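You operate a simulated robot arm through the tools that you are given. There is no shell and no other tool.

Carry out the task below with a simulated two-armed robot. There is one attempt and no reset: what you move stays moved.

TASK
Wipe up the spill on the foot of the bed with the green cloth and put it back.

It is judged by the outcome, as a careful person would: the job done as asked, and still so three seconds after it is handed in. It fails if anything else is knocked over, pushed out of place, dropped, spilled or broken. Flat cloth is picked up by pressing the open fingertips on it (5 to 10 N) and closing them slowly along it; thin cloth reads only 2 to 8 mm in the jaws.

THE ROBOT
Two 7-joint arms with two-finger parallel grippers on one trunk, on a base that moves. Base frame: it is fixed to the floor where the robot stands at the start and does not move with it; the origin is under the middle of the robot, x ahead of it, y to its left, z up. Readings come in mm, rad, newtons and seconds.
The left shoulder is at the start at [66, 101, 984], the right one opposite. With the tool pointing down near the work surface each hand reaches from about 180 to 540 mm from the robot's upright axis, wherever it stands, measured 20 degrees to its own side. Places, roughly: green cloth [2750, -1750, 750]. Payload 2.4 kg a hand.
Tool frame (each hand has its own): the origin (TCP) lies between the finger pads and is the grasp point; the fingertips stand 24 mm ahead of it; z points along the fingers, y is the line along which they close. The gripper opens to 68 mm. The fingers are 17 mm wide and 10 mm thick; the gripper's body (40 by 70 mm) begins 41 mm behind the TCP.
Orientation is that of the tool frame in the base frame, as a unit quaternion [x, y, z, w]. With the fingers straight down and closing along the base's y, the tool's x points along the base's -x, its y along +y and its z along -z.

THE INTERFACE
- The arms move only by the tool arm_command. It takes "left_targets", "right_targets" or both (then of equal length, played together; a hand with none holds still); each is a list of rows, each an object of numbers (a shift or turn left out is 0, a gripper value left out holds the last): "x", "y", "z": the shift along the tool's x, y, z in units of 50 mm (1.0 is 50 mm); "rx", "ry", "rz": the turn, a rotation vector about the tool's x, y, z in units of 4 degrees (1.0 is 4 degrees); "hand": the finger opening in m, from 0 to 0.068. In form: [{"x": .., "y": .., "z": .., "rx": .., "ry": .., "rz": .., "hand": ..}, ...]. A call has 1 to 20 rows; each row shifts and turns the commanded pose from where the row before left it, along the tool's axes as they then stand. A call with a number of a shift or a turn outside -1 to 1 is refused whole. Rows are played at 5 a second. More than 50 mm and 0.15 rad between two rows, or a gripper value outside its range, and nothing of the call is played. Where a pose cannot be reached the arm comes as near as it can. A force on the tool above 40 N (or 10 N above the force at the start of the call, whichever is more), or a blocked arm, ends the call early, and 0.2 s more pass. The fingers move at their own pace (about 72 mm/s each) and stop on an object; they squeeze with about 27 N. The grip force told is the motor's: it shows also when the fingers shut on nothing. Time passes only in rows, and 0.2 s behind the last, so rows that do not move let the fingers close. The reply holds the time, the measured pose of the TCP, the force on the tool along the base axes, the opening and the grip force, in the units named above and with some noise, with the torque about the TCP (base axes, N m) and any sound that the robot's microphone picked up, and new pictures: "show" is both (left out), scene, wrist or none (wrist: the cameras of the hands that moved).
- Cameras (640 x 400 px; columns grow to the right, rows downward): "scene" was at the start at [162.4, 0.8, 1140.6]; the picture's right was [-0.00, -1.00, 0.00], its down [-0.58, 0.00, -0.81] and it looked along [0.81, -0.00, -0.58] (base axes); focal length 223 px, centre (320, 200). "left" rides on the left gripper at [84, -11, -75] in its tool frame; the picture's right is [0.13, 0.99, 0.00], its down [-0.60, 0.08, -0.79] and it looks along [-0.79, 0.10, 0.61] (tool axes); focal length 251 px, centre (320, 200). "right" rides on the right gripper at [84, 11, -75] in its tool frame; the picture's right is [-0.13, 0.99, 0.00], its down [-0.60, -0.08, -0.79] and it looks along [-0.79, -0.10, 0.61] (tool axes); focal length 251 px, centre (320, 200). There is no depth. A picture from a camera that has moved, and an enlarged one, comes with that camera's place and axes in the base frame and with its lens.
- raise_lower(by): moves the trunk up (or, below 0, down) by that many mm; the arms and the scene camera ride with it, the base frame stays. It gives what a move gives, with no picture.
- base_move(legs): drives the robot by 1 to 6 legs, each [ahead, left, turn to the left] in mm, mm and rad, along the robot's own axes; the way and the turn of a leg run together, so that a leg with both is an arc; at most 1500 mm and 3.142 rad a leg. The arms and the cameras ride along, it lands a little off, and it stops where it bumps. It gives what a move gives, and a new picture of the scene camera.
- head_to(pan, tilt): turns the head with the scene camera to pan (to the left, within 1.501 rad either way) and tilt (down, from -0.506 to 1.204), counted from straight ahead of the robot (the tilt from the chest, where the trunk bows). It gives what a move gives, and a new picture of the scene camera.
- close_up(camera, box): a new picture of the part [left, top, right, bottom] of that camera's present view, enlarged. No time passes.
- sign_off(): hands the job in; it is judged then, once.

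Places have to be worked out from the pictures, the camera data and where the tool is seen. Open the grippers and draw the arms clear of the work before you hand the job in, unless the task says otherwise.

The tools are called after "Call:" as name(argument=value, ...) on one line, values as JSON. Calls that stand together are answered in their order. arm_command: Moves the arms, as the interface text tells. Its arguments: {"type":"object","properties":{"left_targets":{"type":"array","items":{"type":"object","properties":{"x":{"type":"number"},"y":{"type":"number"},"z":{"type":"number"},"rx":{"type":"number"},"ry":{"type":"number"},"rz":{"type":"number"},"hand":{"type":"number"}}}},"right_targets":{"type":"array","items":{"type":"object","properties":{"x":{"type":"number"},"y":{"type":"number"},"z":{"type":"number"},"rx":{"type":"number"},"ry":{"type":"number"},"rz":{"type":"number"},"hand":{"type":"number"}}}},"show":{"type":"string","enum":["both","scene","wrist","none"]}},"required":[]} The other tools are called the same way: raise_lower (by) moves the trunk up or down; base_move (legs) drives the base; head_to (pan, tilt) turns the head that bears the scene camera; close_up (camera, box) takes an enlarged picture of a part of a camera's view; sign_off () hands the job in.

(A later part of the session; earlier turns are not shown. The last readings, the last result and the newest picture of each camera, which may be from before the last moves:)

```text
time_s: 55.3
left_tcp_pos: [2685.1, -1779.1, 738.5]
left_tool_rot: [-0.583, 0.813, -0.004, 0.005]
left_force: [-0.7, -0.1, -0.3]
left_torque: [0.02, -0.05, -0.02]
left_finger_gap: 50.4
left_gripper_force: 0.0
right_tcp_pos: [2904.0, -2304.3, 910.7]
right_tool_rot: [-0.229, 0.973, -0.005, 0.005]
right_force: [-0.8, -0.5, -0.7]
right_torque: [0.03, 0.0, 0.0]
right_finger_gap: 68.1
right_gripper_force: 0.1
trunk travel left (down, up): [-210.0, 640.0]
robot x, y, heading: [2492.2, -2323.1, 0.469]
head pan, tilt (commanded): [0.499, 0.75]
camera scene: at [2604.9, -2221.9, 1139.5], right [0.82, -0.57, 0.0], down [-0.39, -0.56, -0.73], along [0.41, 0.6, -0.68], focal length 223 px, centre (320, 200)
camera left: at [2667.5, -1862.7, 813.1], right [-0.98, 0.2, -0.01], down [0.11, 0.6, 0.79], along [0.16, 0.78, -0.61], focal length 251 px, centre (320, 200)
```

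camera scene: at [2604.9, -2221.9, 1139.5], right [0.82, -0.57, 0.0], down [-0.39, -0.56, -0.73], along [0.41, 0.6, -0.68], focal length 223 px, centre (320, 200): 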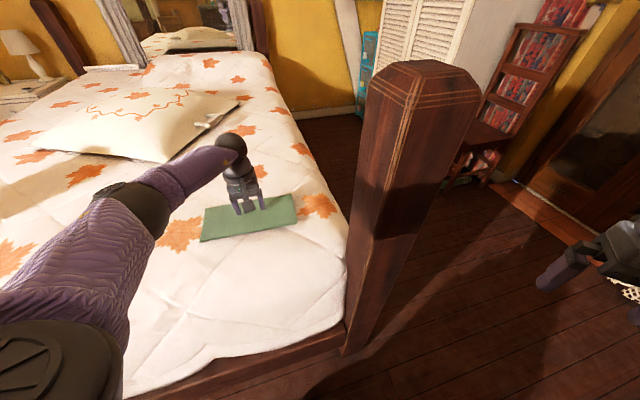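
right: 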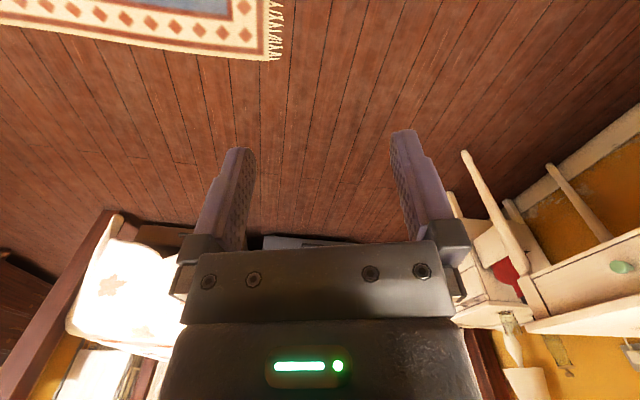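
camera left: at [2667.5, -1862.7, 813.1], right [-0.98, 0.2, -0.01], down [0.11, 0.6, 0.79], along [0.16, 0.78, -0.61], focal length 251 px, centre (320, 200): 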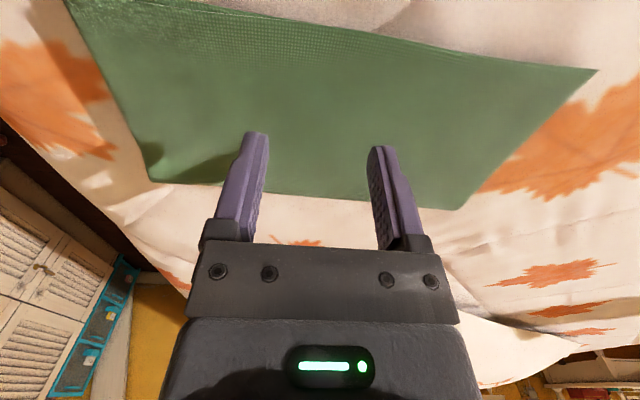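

The tips are centered over the cloth, about 25 mm above it. I descend in small steps while watching the force.

Call:
arm_command(left_targets=[{"z": 0.16}, {"z": 0.12}, {"z": 0.06}, {"z": 0}], show="wrist")

```text
time_s: 56.3
left_tcp_pos: [2686.0, -1778.7, 721.9]
left_tool_rot: [-0.582, 0.813, -0.004, 0.004]
left_force: [0.0, 0.1, 0.2]
left_torque: [-0.06, 0.02, -0.02]
left_finger_gap: 50.0
left_gripper_force: 0.0
right_tcp_pos: [2902.7, -2304.6, 912.2]
right_tool_rot: [-0.23, 0.973, -0.004, 0.005]
right_force: [0.3, -0.5, -0.2]
right_torque: [0.02, 0.0, -0.01]
right_finger_gap: 67.9
right_gripper_force: 0.1
trunk travel left (down, up): [-210.0, 640.0]
robot x, y, heading: [2493.3, -2322.7, 0.473]
head pan, tilt (commanded): [0.499, 0.75]
camera left: at [2668.0, -1862.7, 795.9], right [-0.98, 0.2, -0.01], down [0.11, 0.6, 0.79], along [0.16, 0.78, -0.61], focal length 251 px, centre (320, 200)
```

left: 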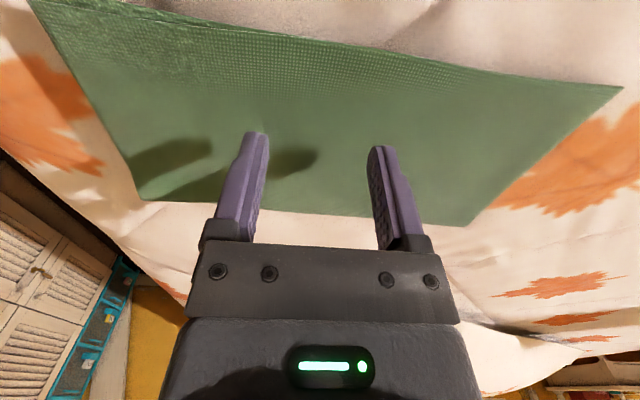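

The tips are now about 10 mm above the cloth with no contact yet. I continue down in 3 mm steps.

Call:
arm_command(left_targets=[{"z": 0.06}, {"z": 0.06}, {"z": 0.06}, {"z": 0}], show="wrist")

```text
time_s: 57.3
left_tcp_pos: [2685.6, -1779.3, 711.1]
left_tool_rot: [-0.583, 0.813, -0.003, 0.004]
left_force: [-1.0, 0.0, -0.6]
left_torque: [-0.01, 0.0, 0.03]
left_finger_gap: 49.9
left_gripper_force: 0.0
right_tcp_pos: [2903.2, -2305.0, 911.3]
right_tool_rot: [-0.23, 0.973, -0.004, 0.006]
right_force: [-0.2, -0.8, 0.0]
right_torque: [0.02, 0.01, -0.02]
right_finger_gap: 67.7
right_gripper_force: 0.1
trunk travel left (down, up): [-210.0, 640.0]
robot x, y, heading: [2489.9, -2322.3, 0.47]
head pan, tilt (commanded): [0.499, 0.75]
camera left: at [2668.1, -1862.3, 786.8], right [-0.98, 0.2, -0.01], down [0.11, 0.6, 0.79], along [0.16, 0.78, -0.61], focal length 251 px, centre (320, 200)
```

left: 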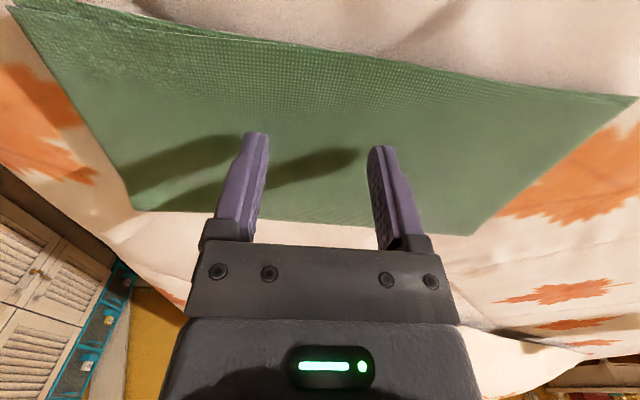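

Still no contact, with the tips at about z 687 and their shadows closing in. I go on with small steps.

Call:
arm_command(left_targets=[{"z": 0.05}, {"z": 0.05}, {"z": 0.05}, {"z": 0}], show="wrist")

```text
time_s: 58.3
left_tcp_pos: [2686.6, -1780.3, 705.6]
left_tool_rot: [-0.583, 0.812, -0.005, 0.006]
left_force: [0.8, 4.5, 17.4]
left_torque: [0.24, 0.45, -0.1]
left_finger_gap: 49.7
left_gripper_force: 0.1
right_tcp_pos: [2903.3, -2305.6, 911.7]
right_tool_rot: [-0.23, 0.973, -0.003, 0.005]
right_force: [-0.2, -0.3, -0.5]
right_torque: [0.01, -0.02, 0.03]
right_finger_gap: 67.8
right_gripper_force: 0.0
trunk travel left (down, up): [-210.0, 640.0]
robot x, y, heading: [2496.4, -2326.3, 0.473]
head pan, tilt (commanded): [0.499, 0.75]
camera left: at [2668.2, -1862.9, 780.9], right [-0.98, 0.2, -0.01], down [0.11, 0.6, 0.79], along [0.16, 0.78, -0.61], focal length 251 px, centre (320, 200)
```

left: 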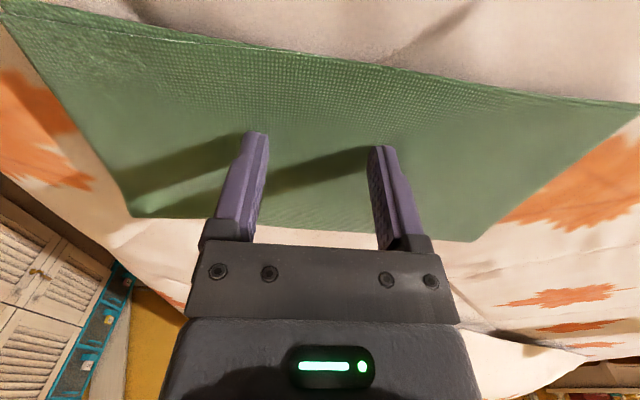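

Contact: 17 N at TCP z 705.6. I ease off about 1 mm to bring it to 5–10 N.

Call:
arm_command(left_targets=[{"z": -0.02}, {"z": 0}], show="none")

```text
time_s: 58.9
left_tcp_pos: [2686.1, -1779.9, 706.5]
left_tool_rot: [-0.582, 0.813, -0.004, 0.005]
left_force: [2.0, 5.3, 11.2]
left_torque: [0.24, 0.28, -0.17]
left_finger_gap: 49.7
left_gripper_force: 0.1
right_tcp_pos: [2903.5, -2304.6, 911.2]
right_tool_rot: [-0.229, 0.973, -0.004, 0.005]
right_force: [-0.4, -1.0, 0.6]
right_torque: [0.0, -0.01, 0.0]
right_finger_gap: 68.2
right_gripper_force: 0.1
trunk travel left (down, up): [-210.0, 640.0]
robot x, y, heading: [2494.8, -2322.7, 0.466]
head pan, tilt (commanded): [0.499, 0.75]
```

The force is 11 N; I ease off slightly more, then close the fingers slowly along the cloth.

Call:
arm_command(left_targets=[{"z": -0.008}, {"hand": 0.047}, {"hand": 0.044}, {"hand": 0.041}, {"hand": 0.038}, {"hand": 0.035}, {"hand": 0.032}, {"hand": 0.029}, {"hand": 0.026}, {"hand": 0.023}, {"hand": 0.02}], show="wrist")

```text
time_s: 61.3
left_tcp_pos: [2686.1, -1779.7, 706.3]
left_tool_rot: [-0.582, 0.813, -0.004, 0.005]
left_force: [-0.1, -0.6, 3.3]
left_torque: [0.03, 0.03, 0.0]
left_finger_gap: 19.2
left_gripper_force: 0.0
right_tcp_pos: [2904.6, -2305.5, 912.1]
right_tool_rot: [-0.229, 0.974, -0.004, 0.006]
right_force: [-0.4, -0.4, 0.9]
right_torque: [-0.01, -0.03, 0.0]
right_finger_gap: 68.0
right_gripper_force: 0.1
trunk travel left (down, up): [-210.0, 640.0]
robot x, y, heading: [2495.7, -2320.4, 0.469]
head pan, tilt (commanded): [0.499, 0.75]
camera left: at [2668.2, -1862.8, 781.1], right [-0.98, 0.2, -0.01], down [0.11, 0.6, 0.79], along [0.16, 0.78, -0.61], focal length 251 px, centre (320, 200)
```

left: 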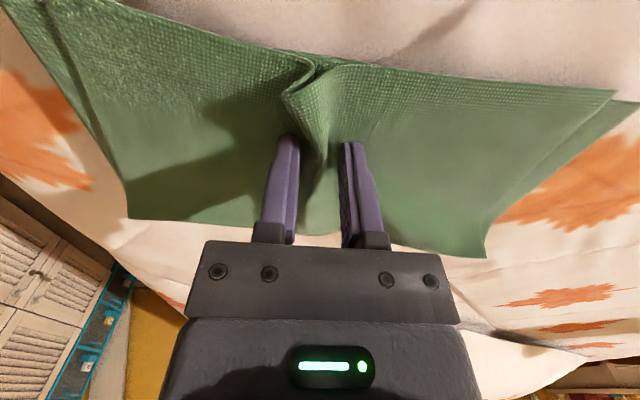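

A fold is forming between the fingers. At the right there seems to be a second layer under the first; I look closer before closing further.

Call:
close_up(camera="left", box=[400, 40, 640, 190])

Call:
close_up(camera="left", box=[0, 0, 240, 150])

Call:
close_up(camera="scene", box=[180, 150, 340, 250])

```text
2.67 times, centred on (520, 115) of left
camera zoom: at [2668.2, -1862.8, 781.1], right [-0.98, 0.2, -0.01], down [0.11, 0.6, 0.79], along [0.16, 0.78, -0.61], focal length 670 px, centre (-213, 427)
```

zoom: 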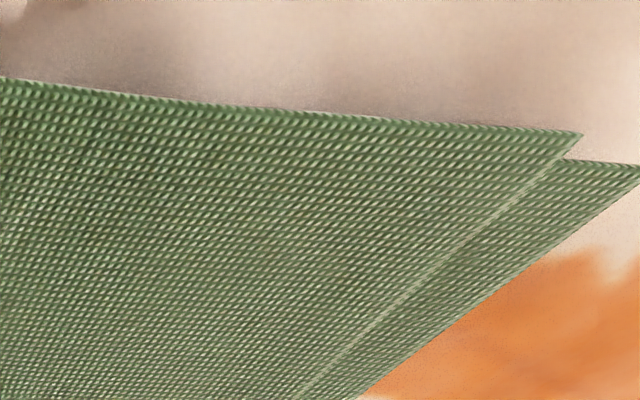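

```text
2.67 times, centred on (120, 75) of left
camera zoom: at [2668.2, -1862.8, 781.1], right [-0.98, 0.2, -0.01], down [0.11, 0.6, 0.79], along [0.16, 0.78, -0.61], focal length 670 px, centre (853, 533)
```

zoom: 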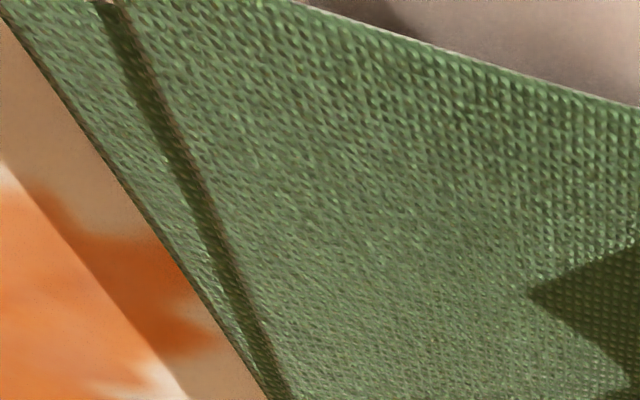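

```text
4.00 times, centred on (260, 200) of scene
camera zoom: at [2604.9, -2222.2, 1139.5], right [0.82, -0.57, 0.0], down [-0.39, -0.56, -0.73], along [0.41, 0.6, -0.68], focal length 891 px, centre (560, 200)
```

zoom: 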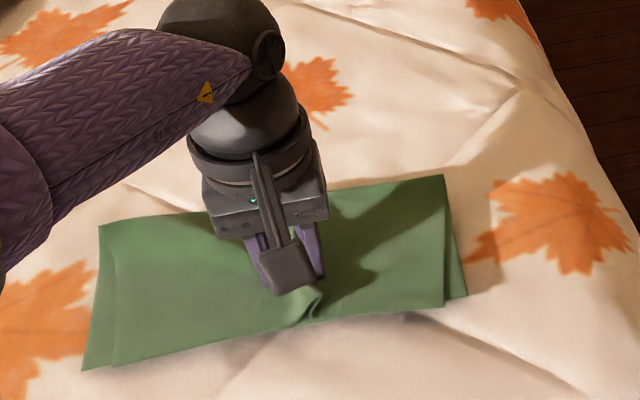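

The cloth is folded in two, with the fold along its far long edge and the open edges toward me. Only the top layer is gathering, so lifting here would unfold it. I spread the fingers back to where they were and lift, so that I can take it at the fold edge instead, which holds both layers.

Call:
arm_command(left_targets=[{"hand": 0.024}, {"hand": 0.028}, {"hand": 0.032}, {"hand": 0.036}, {"hand": 0.04}, {"hand": 0.044}, {"hand": 0.048}, {"hand": 0.051}, {"z": -0.1}, {"z": -0.3}, {"z": -0.4}], show="both")

```text
time_s: 63.7
left_tcp_pos: [2686.2, -1777.2, 747.6]
left_tool_rot: [-0.583, 0.812, -0.005, 0.003]
left_force: [-0.1, -0.6, -0.1]
left_torque: [-0.01, -0.01, -0.04]
left_finger_gap: 51.0
left_gripper_force: 0.2
right_tcp_pos: [2903.0, -2304.6, 912.0]
right_tool_rot: [-0.23, 0.973, -0.005, 0.006]
right_force: [-0.3, 0.7, -0.5]
right_torque: [0.01, 0.04, 0.01]
right_finger_gap: 68.2
right_gripper_force: 0.1
trunk travel left (down, up): [-210.0, 640.0]
robot x, y, heading: [2494.0, -2320.1, 0.469]
head pan, tilt (commanded): [0.499, 0.75]
camera scene: at [2604.9, -2221.9, 1139.5], right [0.82, -0.57, 0.0], down [-0.39, -0.56, -0.73], along [0.41, 0.6, -0.68], focal length 223 px, centre (320, 200)
camera left: at [2667.7, -1861.9, 821.1], right [-0.98, 0.2, -0.01], down [0.11, 0.6, 0.79], along [0.16, 0.78, -0.61], focal length 251 px, centre (320, 200)
```

scene: 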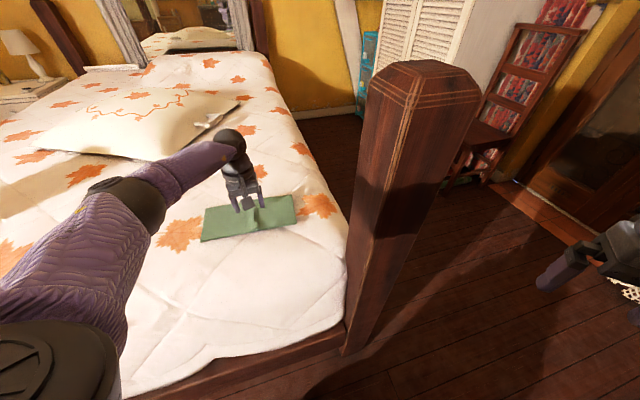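
left: 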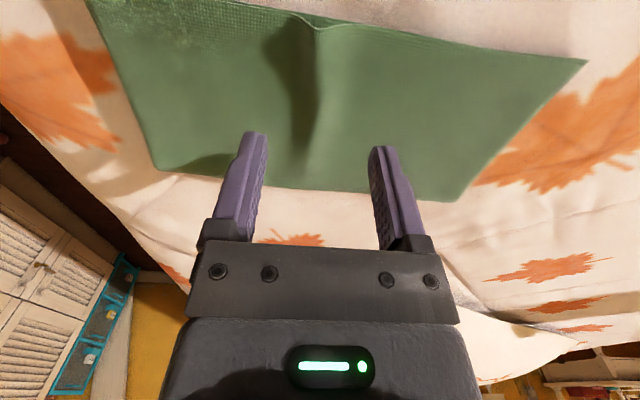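

The cloth is nearly flat again, and its fold edge is about 66 mm inward of the TCP. I move the hand inward 54 mm at this height to check the reach.

Call:
arm_command(left_targets=[{"x": -0.36}, {"x": -0.36}, {"x": -0.36}, {"x": 0}], show="both")

```text
time_s: 64.7
left_tcp_pos: [2694.4, -1747.3, 749.7]
left_tool_rot: [-0.583, 0.813, -0.004, 0.004]
left_force: [0.1, 0.0, 0.2]
left_torque: [0.01, 0.02, -0.04]
left_finger_gap: 51.0
left_gripper_force: 0.1
left hand out of reach, approached as far as the arm can: row 2, 3
right_tcp_pos: [2903.1, -2305.0, 911.0]
right_tool_rot: [-0.23, 0.973, -0.005, 0.005]
right_force: [-0.2, -0.2, -0.1]
right_torque: [-0.03, -0.06, -0.01]
right_finger_gap: 68.0
right_gripper_force: 0.1
trunk travel left (down, up): [-210.0, 640.0]
robot x, y, heading: [2490.1, -2323.9, 0.467]
head pan, tilt (commanded): [0.499, 0.75]
camera scene: at [2604.9, -2222.0, 1139.5], right [0.82, -0.57, 0.0], down [-0.39, -0.56, -0.73], along [0.41, 0.6, -0.68], focal length 223 px, centre (320, 200)
camera left: at [2675.3, -1830.3, 824.6], right [-0.98, 0.2, -0.01], down [0.11, 0.6, 0.79], along [0.16, 0.78, -0.61], focal length 251 px, centre (320, 200)
```

scene: 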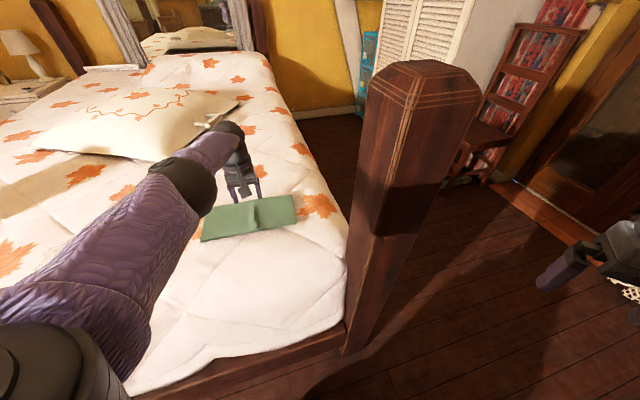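
left: 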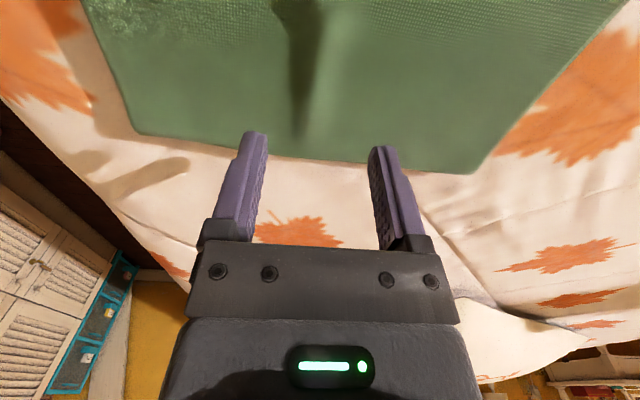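

The limit is a 612 mm radius here; I need about 20 mm more. Lowering the shoulder will extend the reach, so I lift the hand 120 mm and lower the trunk 110 mm.

Call:
arm_command(left_targets=[{"z": -0.8}, {"z": -0.8}, {"z": -0.8}, {"z": 0}], show="none")

Call:
raise_lower(by=-110)

Call:
arm_command(left_targets=[{"ry": 0}, {"ry": 0}], show="both")

```text
time_s: 65.7
left_tcp_pos: [2690.7, -1745.5, 870.2]
left_tool_rot: [-0.582, 0.813, -0.004, 0.005]
left_force: [0.1, -0.4, 0.1]
left_torque: [-0.04, 0.01, 0.03]
left_finger_gap: 50.9
left_gripper_force: 0.1
right_tcp_pos: [2903.1, -2304.5, 912.0]
right_tool_rot: [-0.23, 0.973, -0.005, 0.005]
right_force: [0.2, 0.4, 0.2]
right_torque: [-0.01, -0.02, -0.06]
right_finger_gap: 67.9
right_gripper_force: 0.1
trunk travel left (down, up): [-210.0, 640.0]
robot x, y, heading: [2493.3, -2323.2, 0.472]
head pan, tilt (commanded): [0.499, 0.75]
```

```text
time_s: 67.2
left_tcp_pos: [2691.1, -1746.9, 759.7]
left_tool_rot: [-0.583, 0.813, -0.005, 0.005]
left_force: [0.2, 0.4, 0.0]
left_torque: [0.03, -0.01, 0.0]
left_finger_gap: 51.0
left_gripper_force: 0.0
right_tcp_pos: [2902.5, -2304.8, 802.3]
right_tool_rot: [-0.229, 0.973, -0.004, 0.005]
right_force: [-0.2, 0.0, -0.6]
right_torque: [0.03, 0.0, 0.03]
right_finger_gap: 68.0
right_gripper_force: 0.0
trunk travel left (down, up): [-100.0, 750.0]
robot x, y, heading: [2494.7, -2320.9, 0.47]
head pan, tilt (commanded): [0.499, 0.75]
```

```text
time_s: 67.8
left_tcp_pos: [2691.4, -1747.8, 758.4]
left_tool_rot: [-0.583, 0.813, -0.004, 0.005]
left_force: [-0.5, -0.5, -0.4]
left_torque: [0.0, 0.03, -0.01]
left_finger_gap: 50.9
left_gripper_force: 0.1
right_tcp_pos: [2903.3, -2304.3, 801.5]
right_tool_rot: [-0.23, 0.973, -0.003, 0.006]
right_force: [-0.4, -0.2, -0.7]
right_torque: [0.0, 0.01, 0.02]
right_finger_gap: 68.0
right_gripper_force: 0.1
trunk travel left (down, up): [-100.0, 750.0]
robot x, y, heading: [2496.8, -2322.9, 0.471]
head pan, tilt (commanded): [0.499, 0.75]
camera scene: at [2634.3, -2207.0, 1026.5], right [0.82, -0.57, 0.0], down [-0.39, -0.56, -0.73], along [0.41, 0.6, -0.68], focal length 223 px, centre (320, 200)
camera left: at [2673.9, -1830.1, 834.3], right [-0.98, 0.2, -0.01], down [0.11, 0.6, 0.79], along [0.16, 0.78, -0.61], focal length 251 px, centre (320, 200)
```

scene: 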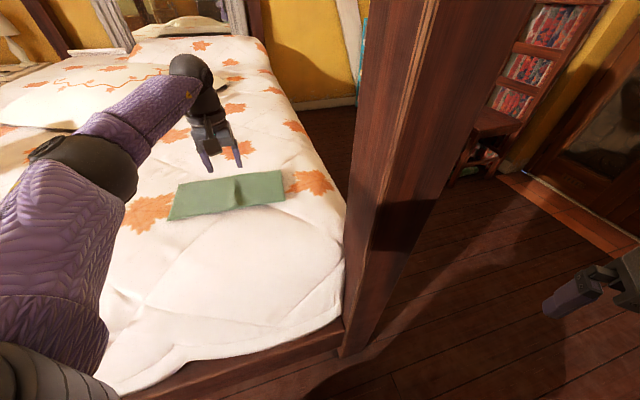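
left: 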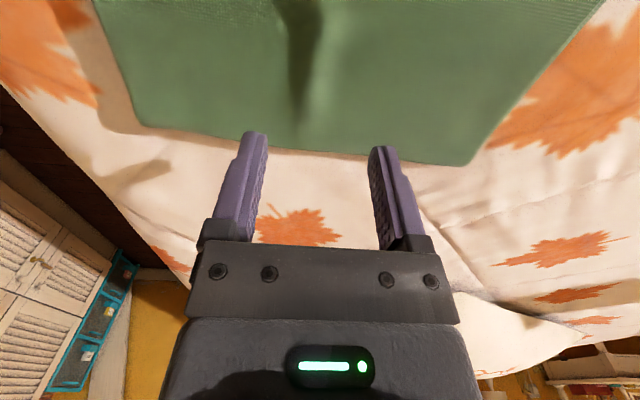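

I try moving inward another 38 mm with the lower shoulder.

Call:
arm_command(left_targets=[{"x": -0.26}, {"x": -0.26}, {"x": -0.24}, {"x": 0}], show="wrist")

```text
time_s: 68.8
left_tcp_pos: [2699.7, -1723.1, 759.8]
left_tool_rot: [-0.582, 0.813, -0.003, 0.004]
left_force: [0.9, 0.2, -0.2]
left_torque: [0.01, -0.03, 0.01]
left_finger_gap: 50.8
left_gripper_force: 0.1
left hand out of reach, approached as far as the arm can: row 3
right_tcp_pos: [2902.2, -2305.2, 803.0]
right_tool_rot: [-0.23, 0.973, -0.005, 0.006]
right_force: [0.1, -0.2, -0.2]
right_torque: [0.03, 0.03, 0.0]
right_finger_gap: 68.2
right_gripper_force: 0.0
trunk travel left (down, up): [-100.0, 750.0]
robot x, y, heading: [2496.1, -2322.0, 0.467]
head pan, tilt (commanded): [0.499, 0.75]
camera left: at [2681.6, -1806.5, 834.4], right [-0.98, 0.2, -0.01], down [0.11, 0.6, 0.79], along [0.16, 0.78, -0.61], focal length 251 px, centre (320, 200)
```

left: 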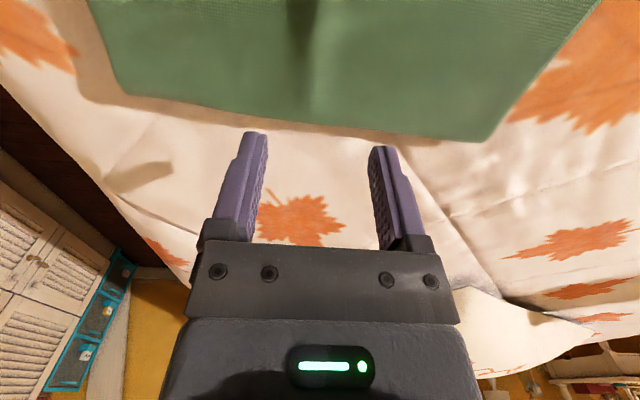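

The reach is now 633 mm, and the fold edge is about 22 mm inward of the TCP. I tilt the tool 8 degrees inward and descend to about 725, which also brings the tips further in.

Call:
arm_command(left_targets=[{"ry": -1}, {"ry": -1}, {"z": 0.4}, {"z": 0.3}, {"z": 0}], show="both")

```text
time_s: 70.0
left_tcp_pos: [2706.6, -1699.9, 733.5]
left_tool_rot: [-0.582, 0.81, 0.037, 0.06]
left_force: [0.2, 0.3, -0.6]
left_torque: [0.02, 0.0, 0.01]
left_finger_gap: 51.0
left_gripper_force: 0.1
left hand out of reach, approached as far as the arm can: row 1, 2, 3
right_tcp_pos: [2903.2, -2304.3, 802.5]
right_tool_rot: [-0.23, 0.973, -0.005, 0.006]
right_force: [0.7, -0.1, -0.1]
right_torque: [-0.02, -0.01, 0.02]
right_finger_gap: 68.1
right_gripper_force: 0.1
trunk travel left (down, up): [-100.0, 750.0]
robot x, y, heading: [2498.0, -2323.8, 0.47]
head pan, tilt (commanded): [0.499, 0.75]
camera scene: at [2634.3, -2207.0, 1026.5], right [0.82, -0.57, 0.0], down [-0.39, -0.56, -0.73], along [0.41, 0.6, -0.68], focal length 223 px, centre (320, 200)
camera left: at [2685.8, -1792.5, 795.8], right [-0.98, 0.2, -0.03], down [0.07, 0.49, 0.87], along [0.19, 0.85, -0.49], focal length 251 px, centre (320, 200)
```

scene: 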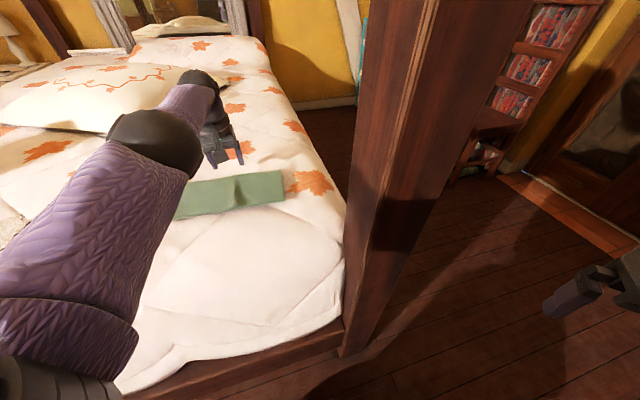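
left: 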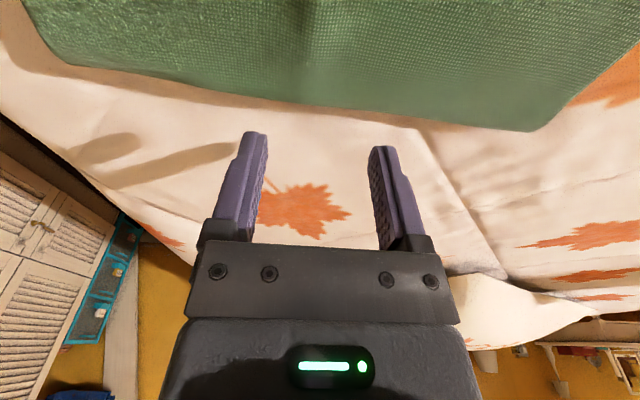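

The pending reach was made up and the TCP now sits right over the fold edge. I back out 18 mm and descend to just above the cloth.

Call:
arm_command(left_targets=[{"x": 0.36}, {"z": 0.2}, {"z": 0.14}, {"z": 0}], show="both")

```text
time_s: 71.0
left_tcp_pos: [2709.5, -1700.1, 715.0]
left_tool_rot: [-0.581, 0.811, 0.036, 0.061]
left_force: [0.6, -0.2, -0.1]
left_torque: [0.01, -0.06, 0.04]
left_finger_gap: 51.1
left_gripper_force: 0.2
left hand out of reach, approached as far as the arm can: row 1
right_tcp_pos: [2903.3, -2305.1, 801.2]
right_tool_rot: [-0.23, 0.973, -0.005, 0.006]
right_force: [-0.4, 0.6, 0.1]
right_torque: [-0.05, 0.04, 0.03]
right_finger_gap: 68.3
right_gripper_force: 0.0
trunk travel left (down, up): [-100.0, 750.0]
robot x, y, heading: [2493.8, -2320.6, 0.469]
head pan, tilt (commanded): [0.499, 0.75]
camera scene: at [2634.3, -2207.0, 1026.5], right [0.82, -0.57, 0.0], down [-0.39, -0.56, -0.73], along [0.41, 0.6, -0.68], focal length 223 px, centre (320, 200)
camera left: at [2688.2, -1792.6, 777.3], right [-0.98, 0.2, -0.03], down [0.07, 0.49, 0.87], along [0.19, 0.85, -0.49], focal length 251 px, centre (320, 200)
```

scene: 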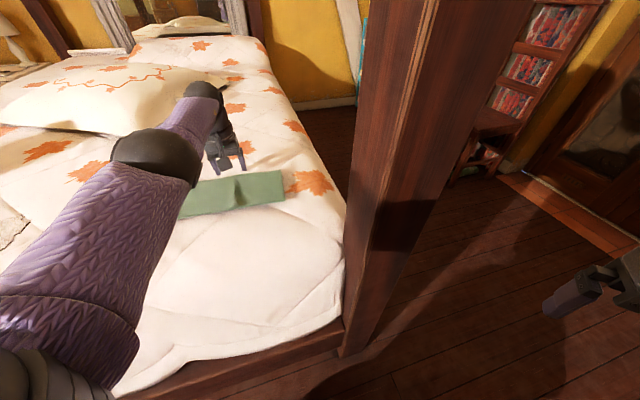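
left: 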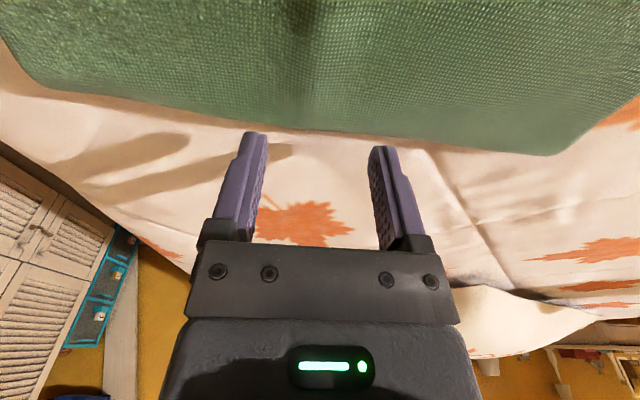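

The TCP is still over the edge. I back out 17 mm while lifting slightly.

Call:
arm_command(left_targets=[{"z": -0.1}, {"x": 0.34}, {"z": 0}], show="wrist")

```text
time_s: 71.8
left_tcp_pos: [2702.7, -1716.6, 717.4]
left_tool_rot: [-0.581, 0.811, 0.036, 0.06]
left_force: [-0.3, -0.8, 0.2]
left_torque: [0.03, 0.02, -0.02]
left_finger_gap: 50.9
left_gripper_force: 0.0
right_tcp_pos: [2902.6, -2304.5, 801.2]
right_tool_rot: [-0.229, 0.973, -0.005, 0.006]
right_force: [-0.2, 0.5, 0.2]
right_torque: [0.02, 0.0, -0.01]
right_finger_gap: 68.2
right_gripper_force: 0.0
trunk travel left (down, up): [-100.0, 750.0]
robot x, y, heading: [2496.3, -2325.0, 0.473]
head pan, tilt (commanded): [0.499, 0.75]
camera left: at [2682.5, -1809.4, 779.9], right [-0.98, 0.2, -0.03], down [0.07, 0.49, 0.87], along [0.19, 0.85, -0.49], focal length 251 px, centre (320, 200)
```

left: 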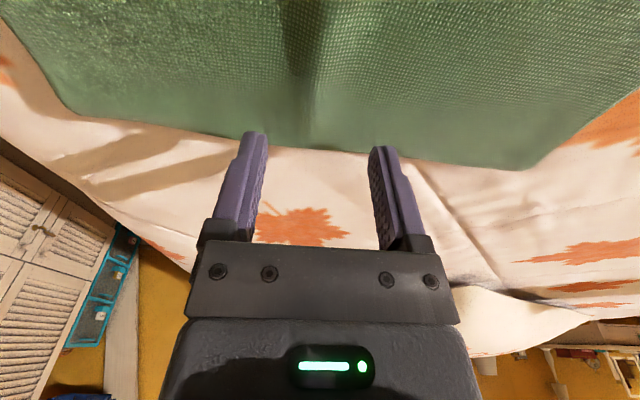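

The fingertips are now about 12 mm inside the fold edge. I descend in small steps to contact.

Call:
arm_command(left_targets=[{"z": 0.08}, {"z": 0.06}, {"z": 0.04}, {"z": 0}], show="wrist")

```text
time_s: 72.8
left_tcp_pos: [2704.3, -1716.1, 708.1]
left_tool_rot: [-0.582, 0.81, 0.037, 0.063]
left_force: [0.1, -0.2, -0.1]
left_torque: [0.0, 0.01, 0.0]
left_finger_gap: 51.1
left_gripper_force: 0.0
right_tcp_pos: [2903.2, -2305.9, 803.4]
right_tool_rot: [-0.23, 0.973, -0.005, 0.006]
right_force: [-0.6, -0.3, -0.1]
right_torque: [0.0, 0.02, -0.01]
right_finger_gap: 68.2
right_gripper_force: 0.1
trunk travel left (down, up): [-100.0, 750.0]
robot x, y, heading: [2492.5, -2322.3, 0.471]
head pan, tilt (commanded): [0.499, 0.75]
camera left: at [2683.4, -1808.5, 771.2], right [-0.98, 0.2, -0.03], down [0.07, 0.49, 0.87], along [0.19, 0.85, -0.49], focal length 251 px, centre (320, 200)
```

left: 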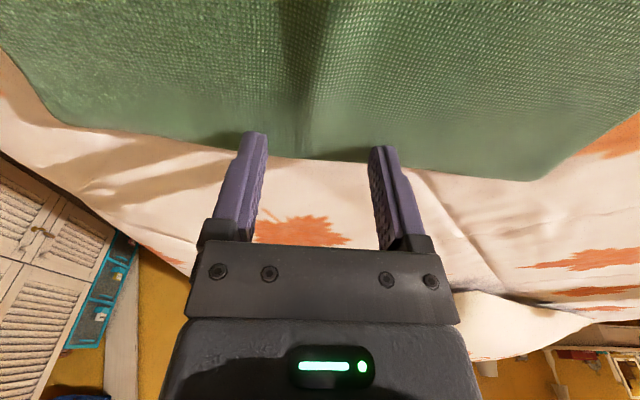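

No contact yet, with the tips at about z 684. I take three more small steps.

Call:
arm_command(left_targets=[{"z": 0.03}, {"z": 0.03}, {"z": 0}], show="wrist")

```text
time_s: 73.5
left_tcp_pos: [2703.7, -1716.6, 706.9]
left_tool_rot: [-0.581, 0.81, 0.037, 0.062]
left_force: [-0.6, -1.5, 9.3]
left_torque: [0.01, 0.27, 0.02]
left_finger_gap: 50.9
left_gripper_force: 0.1
right_tcp_pos: [2904.1, -2305.1, 802.0]
right_tool_rot: [-0.229, 0.973, -0.004, 0.005]
right_force: [0.2, 0.1, -0.2]
right_torque: [0.0, 0.01, -0.02]
right_finger_gap: 68.0
right_gripper_force: 0.0
trunk travel left (down, up): [-100.0, 750.0]
robot x, y, heading: [2493.9, -2319.3, 0.471]
head pan, tilt (commanded): [0.499, 0.75]
camera left: at [2683.4, -1808.5, 769.3], right [-0.98, 0.2, -0.03], down [0.07, 0.49, 0.87], along [0.19, 0.85, -0.49], focal length 251 px, centre (320, 200)
```

left: 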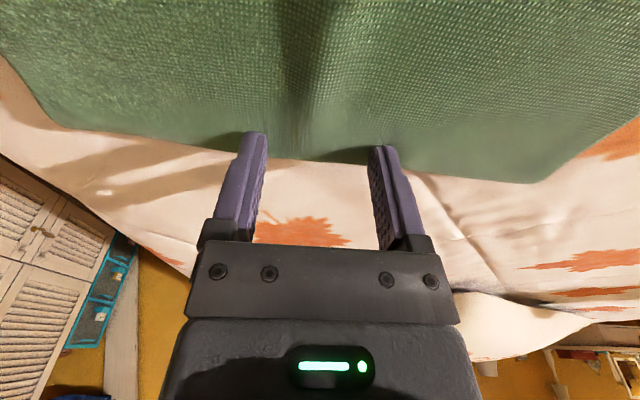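

Contact at 9 N. I close the fingers slowly and check whether both layers gather at the fold.

Call:
arm_command(left_targets=[{"hand": 0.048}, {"hand": 0.045}, {"hand": 0.042}, {"hand": 0.039}, {"hand": 0.036}, {"hand": 0.033}, {"hand": 0.03}, {"hand": 0.027}, {"hand": 0.024}, {"hand": 0.021}, {"hand": 0.018}, {"hand": 0.015}, {"hand": 0.012}], show="both")

```text
time_s: 76.3
left_tcp_pos: [2704.9, -1716.0, 707.3]
left_tool_rot: [-0.582, 0.81, 0.036, 0.062]
left_force: [-0.8, -0.4, 12.0]
left_torque: [-0.01, 0.15, 0.04]
left_finger_gap: 11.3
left_gripper_force: 0.1
right_tcp_pos: [2902.7, -2306.6, 800.9]
right_tool_rot: [-0.229, 0.973, -0.004, 0.006]
right_force: [1.1, 0.6, 0.3]
right_torque: [0.01, -0.01, 0.0]
right_finger_gap: 67.8
right_gripper_force: 0.1
trunk travel left (down, up): [-100.0, 750.0]
robot x, y, heading: [2490.9, -2321.4, 0.47]
head pan, tilt (commanded): [0.499, 0.75]
camera scene: at [2634.0, -2207.9, 1026.7], right [0.82, -0.57, 0.0], down [-0.39, -0.56, -0.73], along [0.41, 0.6, -0.68], focal length 223 px, centre (320, 200)
camera left: at [2683.4, -1808.6, 769.1], right [-0.98, 0.2, -0.03], down [0.07, 0.49, 0.87], along [0.19, 0.85, -0.49], focal length 251 px, centre (320, 200)
```

scene: 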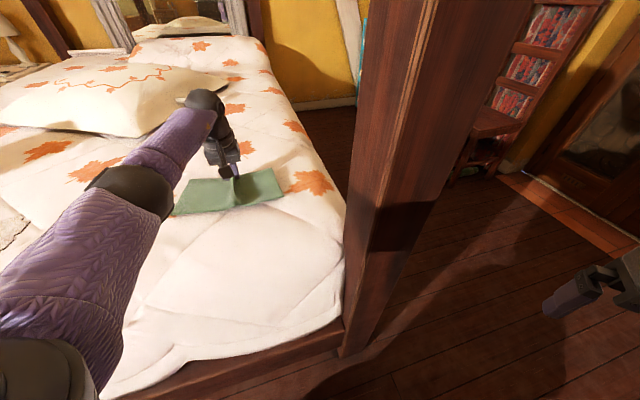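
left: 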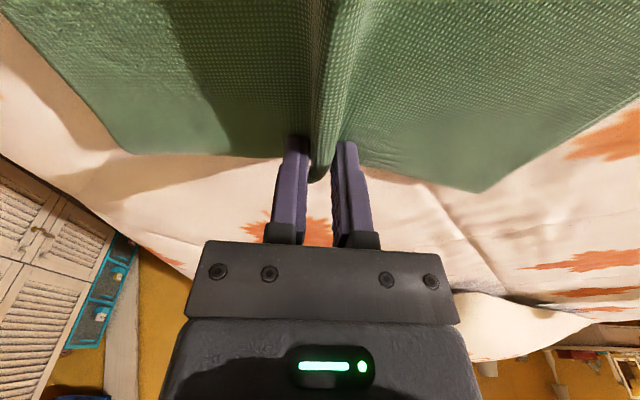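

The fold edge is gathering between the fingers. I close the rest of the way and let the grip settle.

Call:
arm_command(left_targets=[{"hand": 0.009}, {"hand": 0.006}, {"hand": 0.003}, {"hand": 0.0}, {"hand": 0.0}, {"hand": 0.0}], show="wrist")

```text
time_s: 77.8
left_tcp_pos: [2704.4, -1716.9, 706.8]
left_tool_rot: [-0.582, 0.81, 0.037, 0.062]
left_force: [-2.0, 1.8, 11.1]
left_torque: [0.03, 0.19, 0.0]
left_finger_gap: 6.3
left_gripper_force: 27.1
right_tcp_pos: [2903.2, -2306.0, 801.4]
right_tool_rot: [-0.23, 0.973, -0.004, 0.006]
right_force: [1.2, -0.5, 0.5]
right_torque: [-0.03, 0.02, -0.01]
right_finger_gap: 68.2
right_gripper_force: 0.1
trunk travel left (down, up): [-100.0, 750.0]
robot x, y, heading: [2492.0, -2325.0, 0.47]
head pan, tilt (commanded): [0.499, 0.75]
camera left: at [2683.1, -1808.5, 769.1], right [-0.98, 0.2, -0.03], down [0.07, 0.49, 0.87], along [0.19, 0.85, -0.49], focal length 251 px, centre (320, 200)
```

left: 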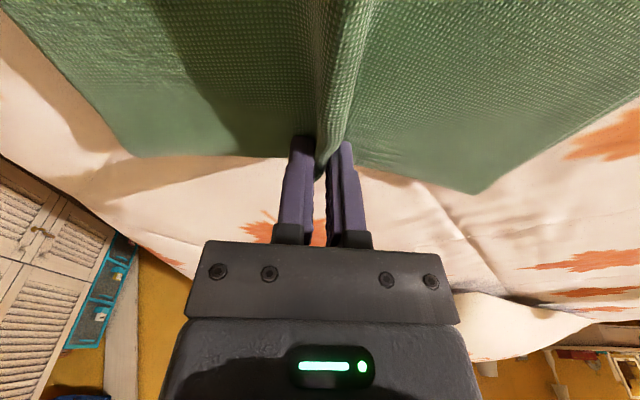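

The gap reads 6.3 mm with 27 N of grip: the cloth is held. The grasp pose to remember for putting it back is [2704, -1717, 707]. I lift slowly.

Call:
arm_command(left_targets=[{"z": -0.15}, {"z": -0.25}, {"z": -0.3}, {"z": -0.4}, {"z": -0.4}, {"z": 0}], show="both")

```text
time_s: 79.2
left_tcp_pos: [2701.1, -1725.6, 779.6]
left_tool_rot: [-0.581, 0.81, 0.036, 0.061]
left_force: [-0.2, 0.4, 0.1]
left_torque: [0.0, -0.01, -0.02]
left_finger_gap: 2.9
left_gripper_force: 27.2
right_tcp_pos: [2903.5, -2305.0, 801.1]
right_tool_rot: [-0.23, 0.973, -0.005, 0.005]
right_force: [0.6, 0.2, 0.2]
right_torque: [0.05, 0.01, 0.0]
right_finger_gap: 67.8
right_gripper_force: 0.2
trunk travel left (down, up): [-100.0, 750.0]
robot x, y, heading: [2492.6, -2320.4, 0.467]
head pan, tilt (commanded): [0.499, 0.75]
camera scene: at [2634.3, -2207.1, 1026.5], right [0.82, -0.57, 0.0], down [-0.39, -0.56, -0.73], along [0.41, 0.6, -0.68], focal length 223 px, centre (320, 200)
camera left: at [2679.3, -1817.7, 842.7], right [-0.98, 0.2, -0.03], down [0.07, 0.49, 0.87], along [0.19, 0.85, -0.49], focal length 251 px, centre (320, 200)
```

scene: 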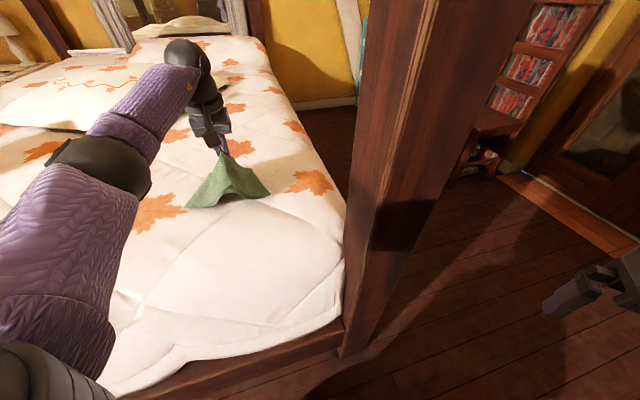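
left: 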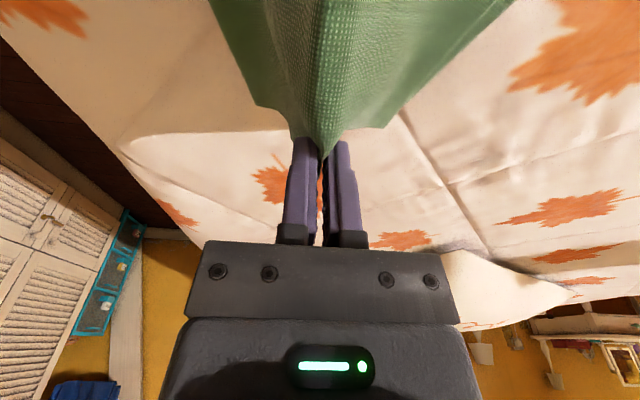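

The cloth hangs from the fingers by its fold edge, gap 2.9 mm. I check the grip up close.

Call:
close_up(camera="left", box=[200, 40, 440, 190])

Call:
close_up(camera="scene", box=[160, 110, 320, 210])

```text
2.67 times, centred on (320, 115) of left
camera zoom: at [2679.3, -1817.7, 842.7], right [-0.98, 0.2, -0.03], down [0.07, 0.49, 0.87], along [0.19, 0.85, -0.49], focal length 670 px, centre (320, 427)
```

zoom: 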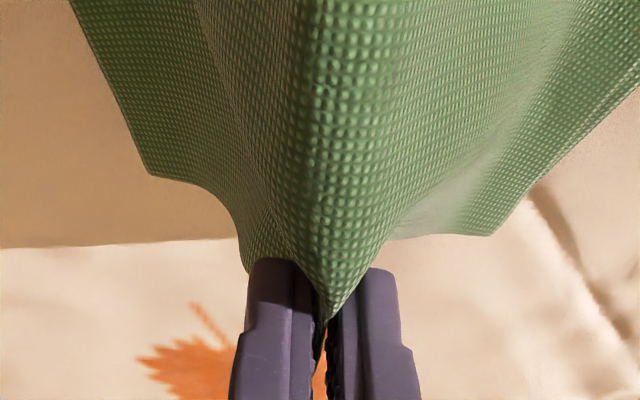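

```text
4.00 times, centred on (240, 160) of scene
camera zoom: at [2634.3, -2207.1, 1026.5], right [0.82, -0.57, 0.0], down [-0.39, -0.56, -0.73], along [0.41, 0.6, -0.68], focal length 891 px, centre (640, 360)
```

zoom: 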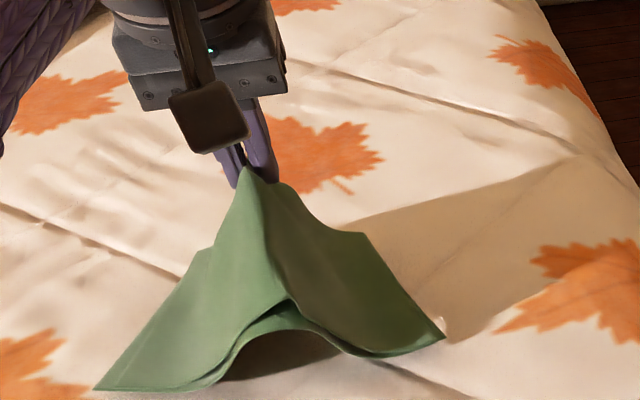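

The cloth is still folded, with both layers held at the fold. I lift it clear of the bed and then slide the base about 440 mm along the foot toward the spill.

Call:
arm_command(left_targets=[{"z": -0.5}, {"z": -0.5}, {"z": -0.5}, {"z": -0.3}, {"z": 0}], show="none")

Call:
base_move(legs=[[-306, 316, 0]])

Call:
close_up(camera="left", box=[0, 0, 640, 400])

```text
time_s: 80.3
left_tcp_pos: [2695.8, -1736.6, 868.5]
left_tool_rot: [-0.583, 0.81, 0.037, 0.061]
left_force: [-0.1, -0.5, 0.4]
left_torque: [0.0, -0.01, -0.02]
left_finger_gap: 3.4
left_gripper_force: 26.8
right_tcp_pos: [2902.7, -2304.7, 800.9]
right_tool_rot: [-0.23, 0.973, -0.004, 0.005]
right_force: [-0.4, 0.2, 0.2]
right_torque: [0.01, 0.02, -0.02]
right_finger_gap: 68.0
right_gripper_force: 0.0
trunk travel left (down, up): [-100.0, 750.0]
robot x, y, heading: [2495.3, -2320.7, 0.47]
head pan, tilt (commanded): [0.499, 0.75]
```

```text
time_s: 83.0
left_tcp_pos: [2278.6, -1588.8, 869.2]
left_tool_rot: [-0.582, 0.81, 0.036, 0.061]
left_force: [-0.3, -0.2, 0.8]
left_torque: [0.03, 0.01, -0.01]
left_finger_gap: 3.5
left_gripper_force: 26.9
right_tcp_pos: [2487.2, -2157.0, 801.3]
right_tool_rot: [-0.23, 0.973, -0.005, 0.005]
right_force: [1.7, -0.6, 1.0]
right_torque: [0.01, 0.02, -0.04]
right_finger_gap: 68.2
right_gripper_force: 0.1
trunk travel left (down, up): [-100.0, 750.0]
robot x, y, heading: [2076.0, -2174.0, 0.471]
head pan, tilt (commanded): [0.499, 0.75]
camera scene: at [2216.6, -2059.6, 1026.5], right [0.83, -0.56, 0.0], down [-0.39, -0.56, -0.73], along [0.41, 0.6, -0.68], focal length 223 px, centre (320, 200)
```

scene: 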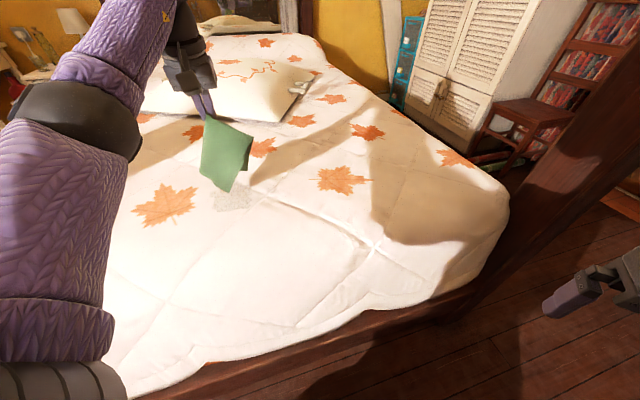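

```text
1.00 times, centred on (320, 200) of left (not enlarged: the box is as wide or as high as the picture)
camera zoom: at [2256.0, -1681.8, 931.2], right [-0.98, 0.2, -0.03], down [0.07, 0.49, 0.87], along [0.19, 0.85, -0.49], focal length 251 px, centre (320, 200)
```

zoom: 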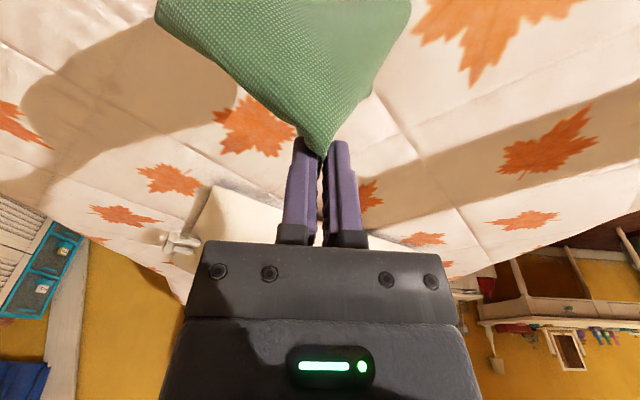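

The base is placed and the spill is visible at about [2260, -1645], just behind the hanging cloth. I zoom in to measure its extent.

Call:
close_up(camera="scene", box=[180, 150, 300, 225])

```text
5.33 times, centred on (240, 188) of scene
camera zoom: at [2216.6, -2059.6, 1026.5], right [0.83, -0.56, 0.0], down [-0.39, -0.56, -0.73], along [0.41, 0.6, -0.68], focal length 1188 px, centre (747, 267)
```

zoom: 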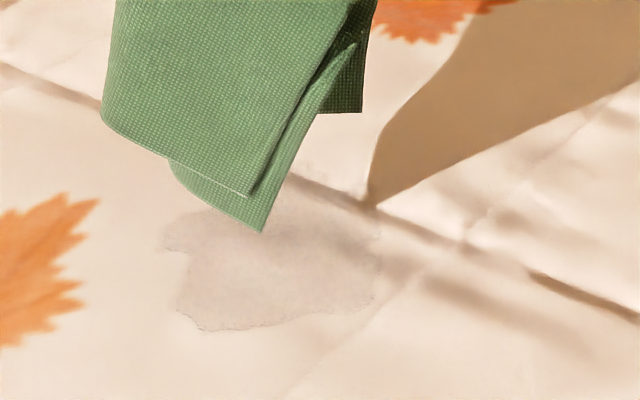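

The spill spans roughly x 2220–2300 and y -1690 to -1590, centered near [2258, -1640]. I bring the hanging cloth back over the center and lower it part of the way.

Call:
arm_command(left_targets=[{"x": 0.45}, {"x": 0.45}, {"z": 0.5}, {"z": 0.5}, {"z": 0.4}, {"z": 0}], show="both")

```text
time_s: 84.4
left_tcp_pos: [2266.6, -1623.6, 794.1]
left_tool_rot: [-0.582, 0.81, 0.037, 0.061]
left_force: [0.6, -0.3, -0.4]
left_torque: [0.04, 0.02, 0.0]
left_finger_gap: 3.4
left_gripper_force: 26.7
right_tcp_pos: [2485.8, -2156.0, 801.9]
right_tool_rot: [-0.23, 0.973, -0.005, 0.006]
right_force: [-0.3, 0.7, -0.3]
right_torque: [0.02, 0.01, 0.01]
right_finger_gap: 68.1
right_gripper_force: 0.1
trunk travel left (down, up): [-100.0, 750.0]
robot x, y, heading: [2075.9, -2174.5, 0.472]
head pan, tilt (commanded): [0.499, 0.75]
camera scene: at [2216.5, -2059.6, 1026.5], right [0.83, -0.56, 0.0], down [-0.39, -0.56, -0.73], along [0.41, 0.6, -0.68], focal length 223 px, centre (320, 200)
camera left: at [2246.3, -1715.4, 855.9], right [-0.98, 0.2, -0.03], down [0.07, 0.49, 0.87], along [0.19, 0.85, -0.49], focal length 251 px, centre (320, 200)
```

scene: 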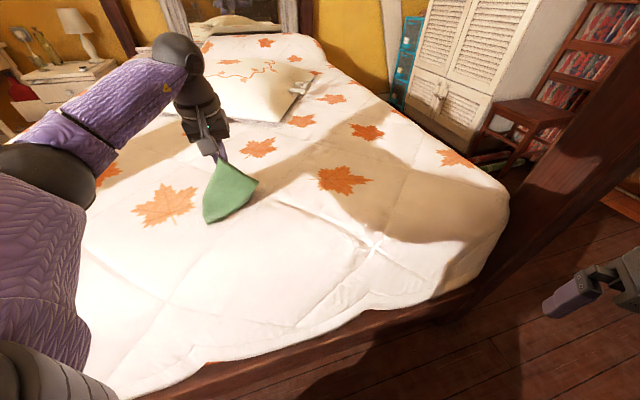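
left: 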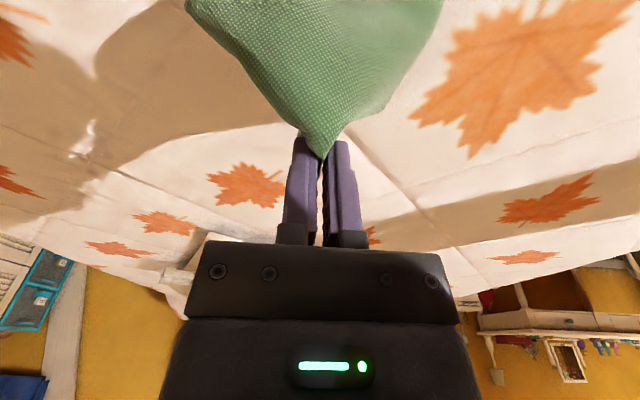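

The cloth's free end touches the bed over the spill. I keep lowering so it bunches up on the spill, then feel for the contact.

Call:
arm_command(left_targets=[{"z": 0.35}, {"z": 0.35}, {"z": 0.3}, {"z": 0.2}, {"z": 0.1}, {"z": 0}], show="both")

```text
time_s: 85.8
left_tcp_pos: [2270.1, -1615.0, 728.2]
left_tool_rot: [-0.582, 0.81, 0.036, 0.061]
left_force: [-0.2, 0.8, 0.1]
left_torque: [-0.01, 0.01, 0.01]
left_finger_gap: 3.5
left_gripper_force: 27.2
right_tcp_pos: [2486.1, -2157.6, 801.9]
right_tool_rot: [-0.23, 0.973, -0.005, 0.005]
right_force: [-0.9, -0.4, -0.6]
right_torque: [0.04, 0.01, 0.02]
right_finger_gap: 68.3
right_gripper_force: 0.1
trunk travel left (down, up): [-100.0, 750.0]
robot x, y, heading: [2076.6, -2178.4, 0.468]
head pan, tilt (commanded): [0.499, 0.75]
camera scene: at [2216.5, -2059.6, 1026.5], right [0.83, -0.56, 0.0], down [-0.39, -0.56, -0.73], along [0.41, 0.6, -0.68], focal length 223 px, centre (320, 200)
camera left: at [2249.7, -1706.2, 791.2], right [-0.98, 0.2, -0.03], down [0.07, 0.49, 0.87], along [0.19, 0.85, -0.49], focal length 251 px, centre (320, 200)
```

scene: 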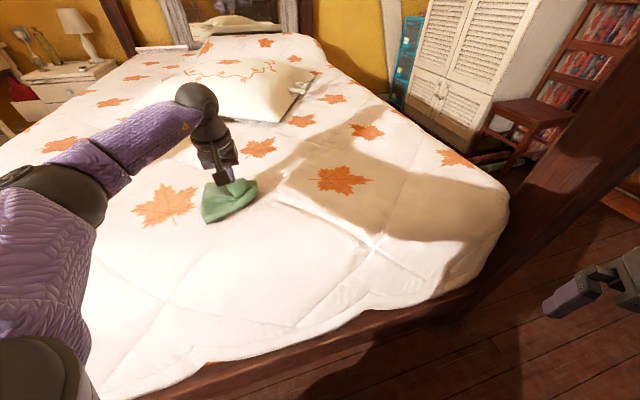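
left: 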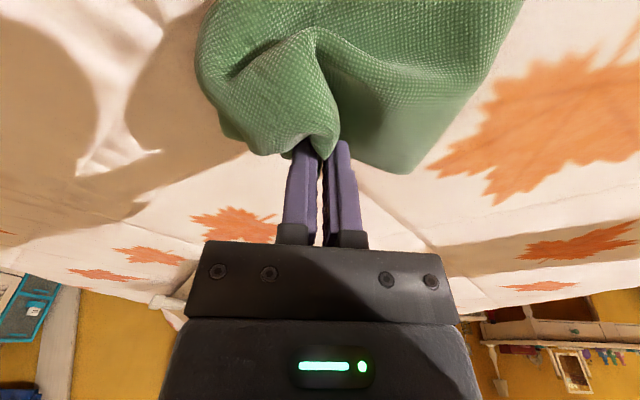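

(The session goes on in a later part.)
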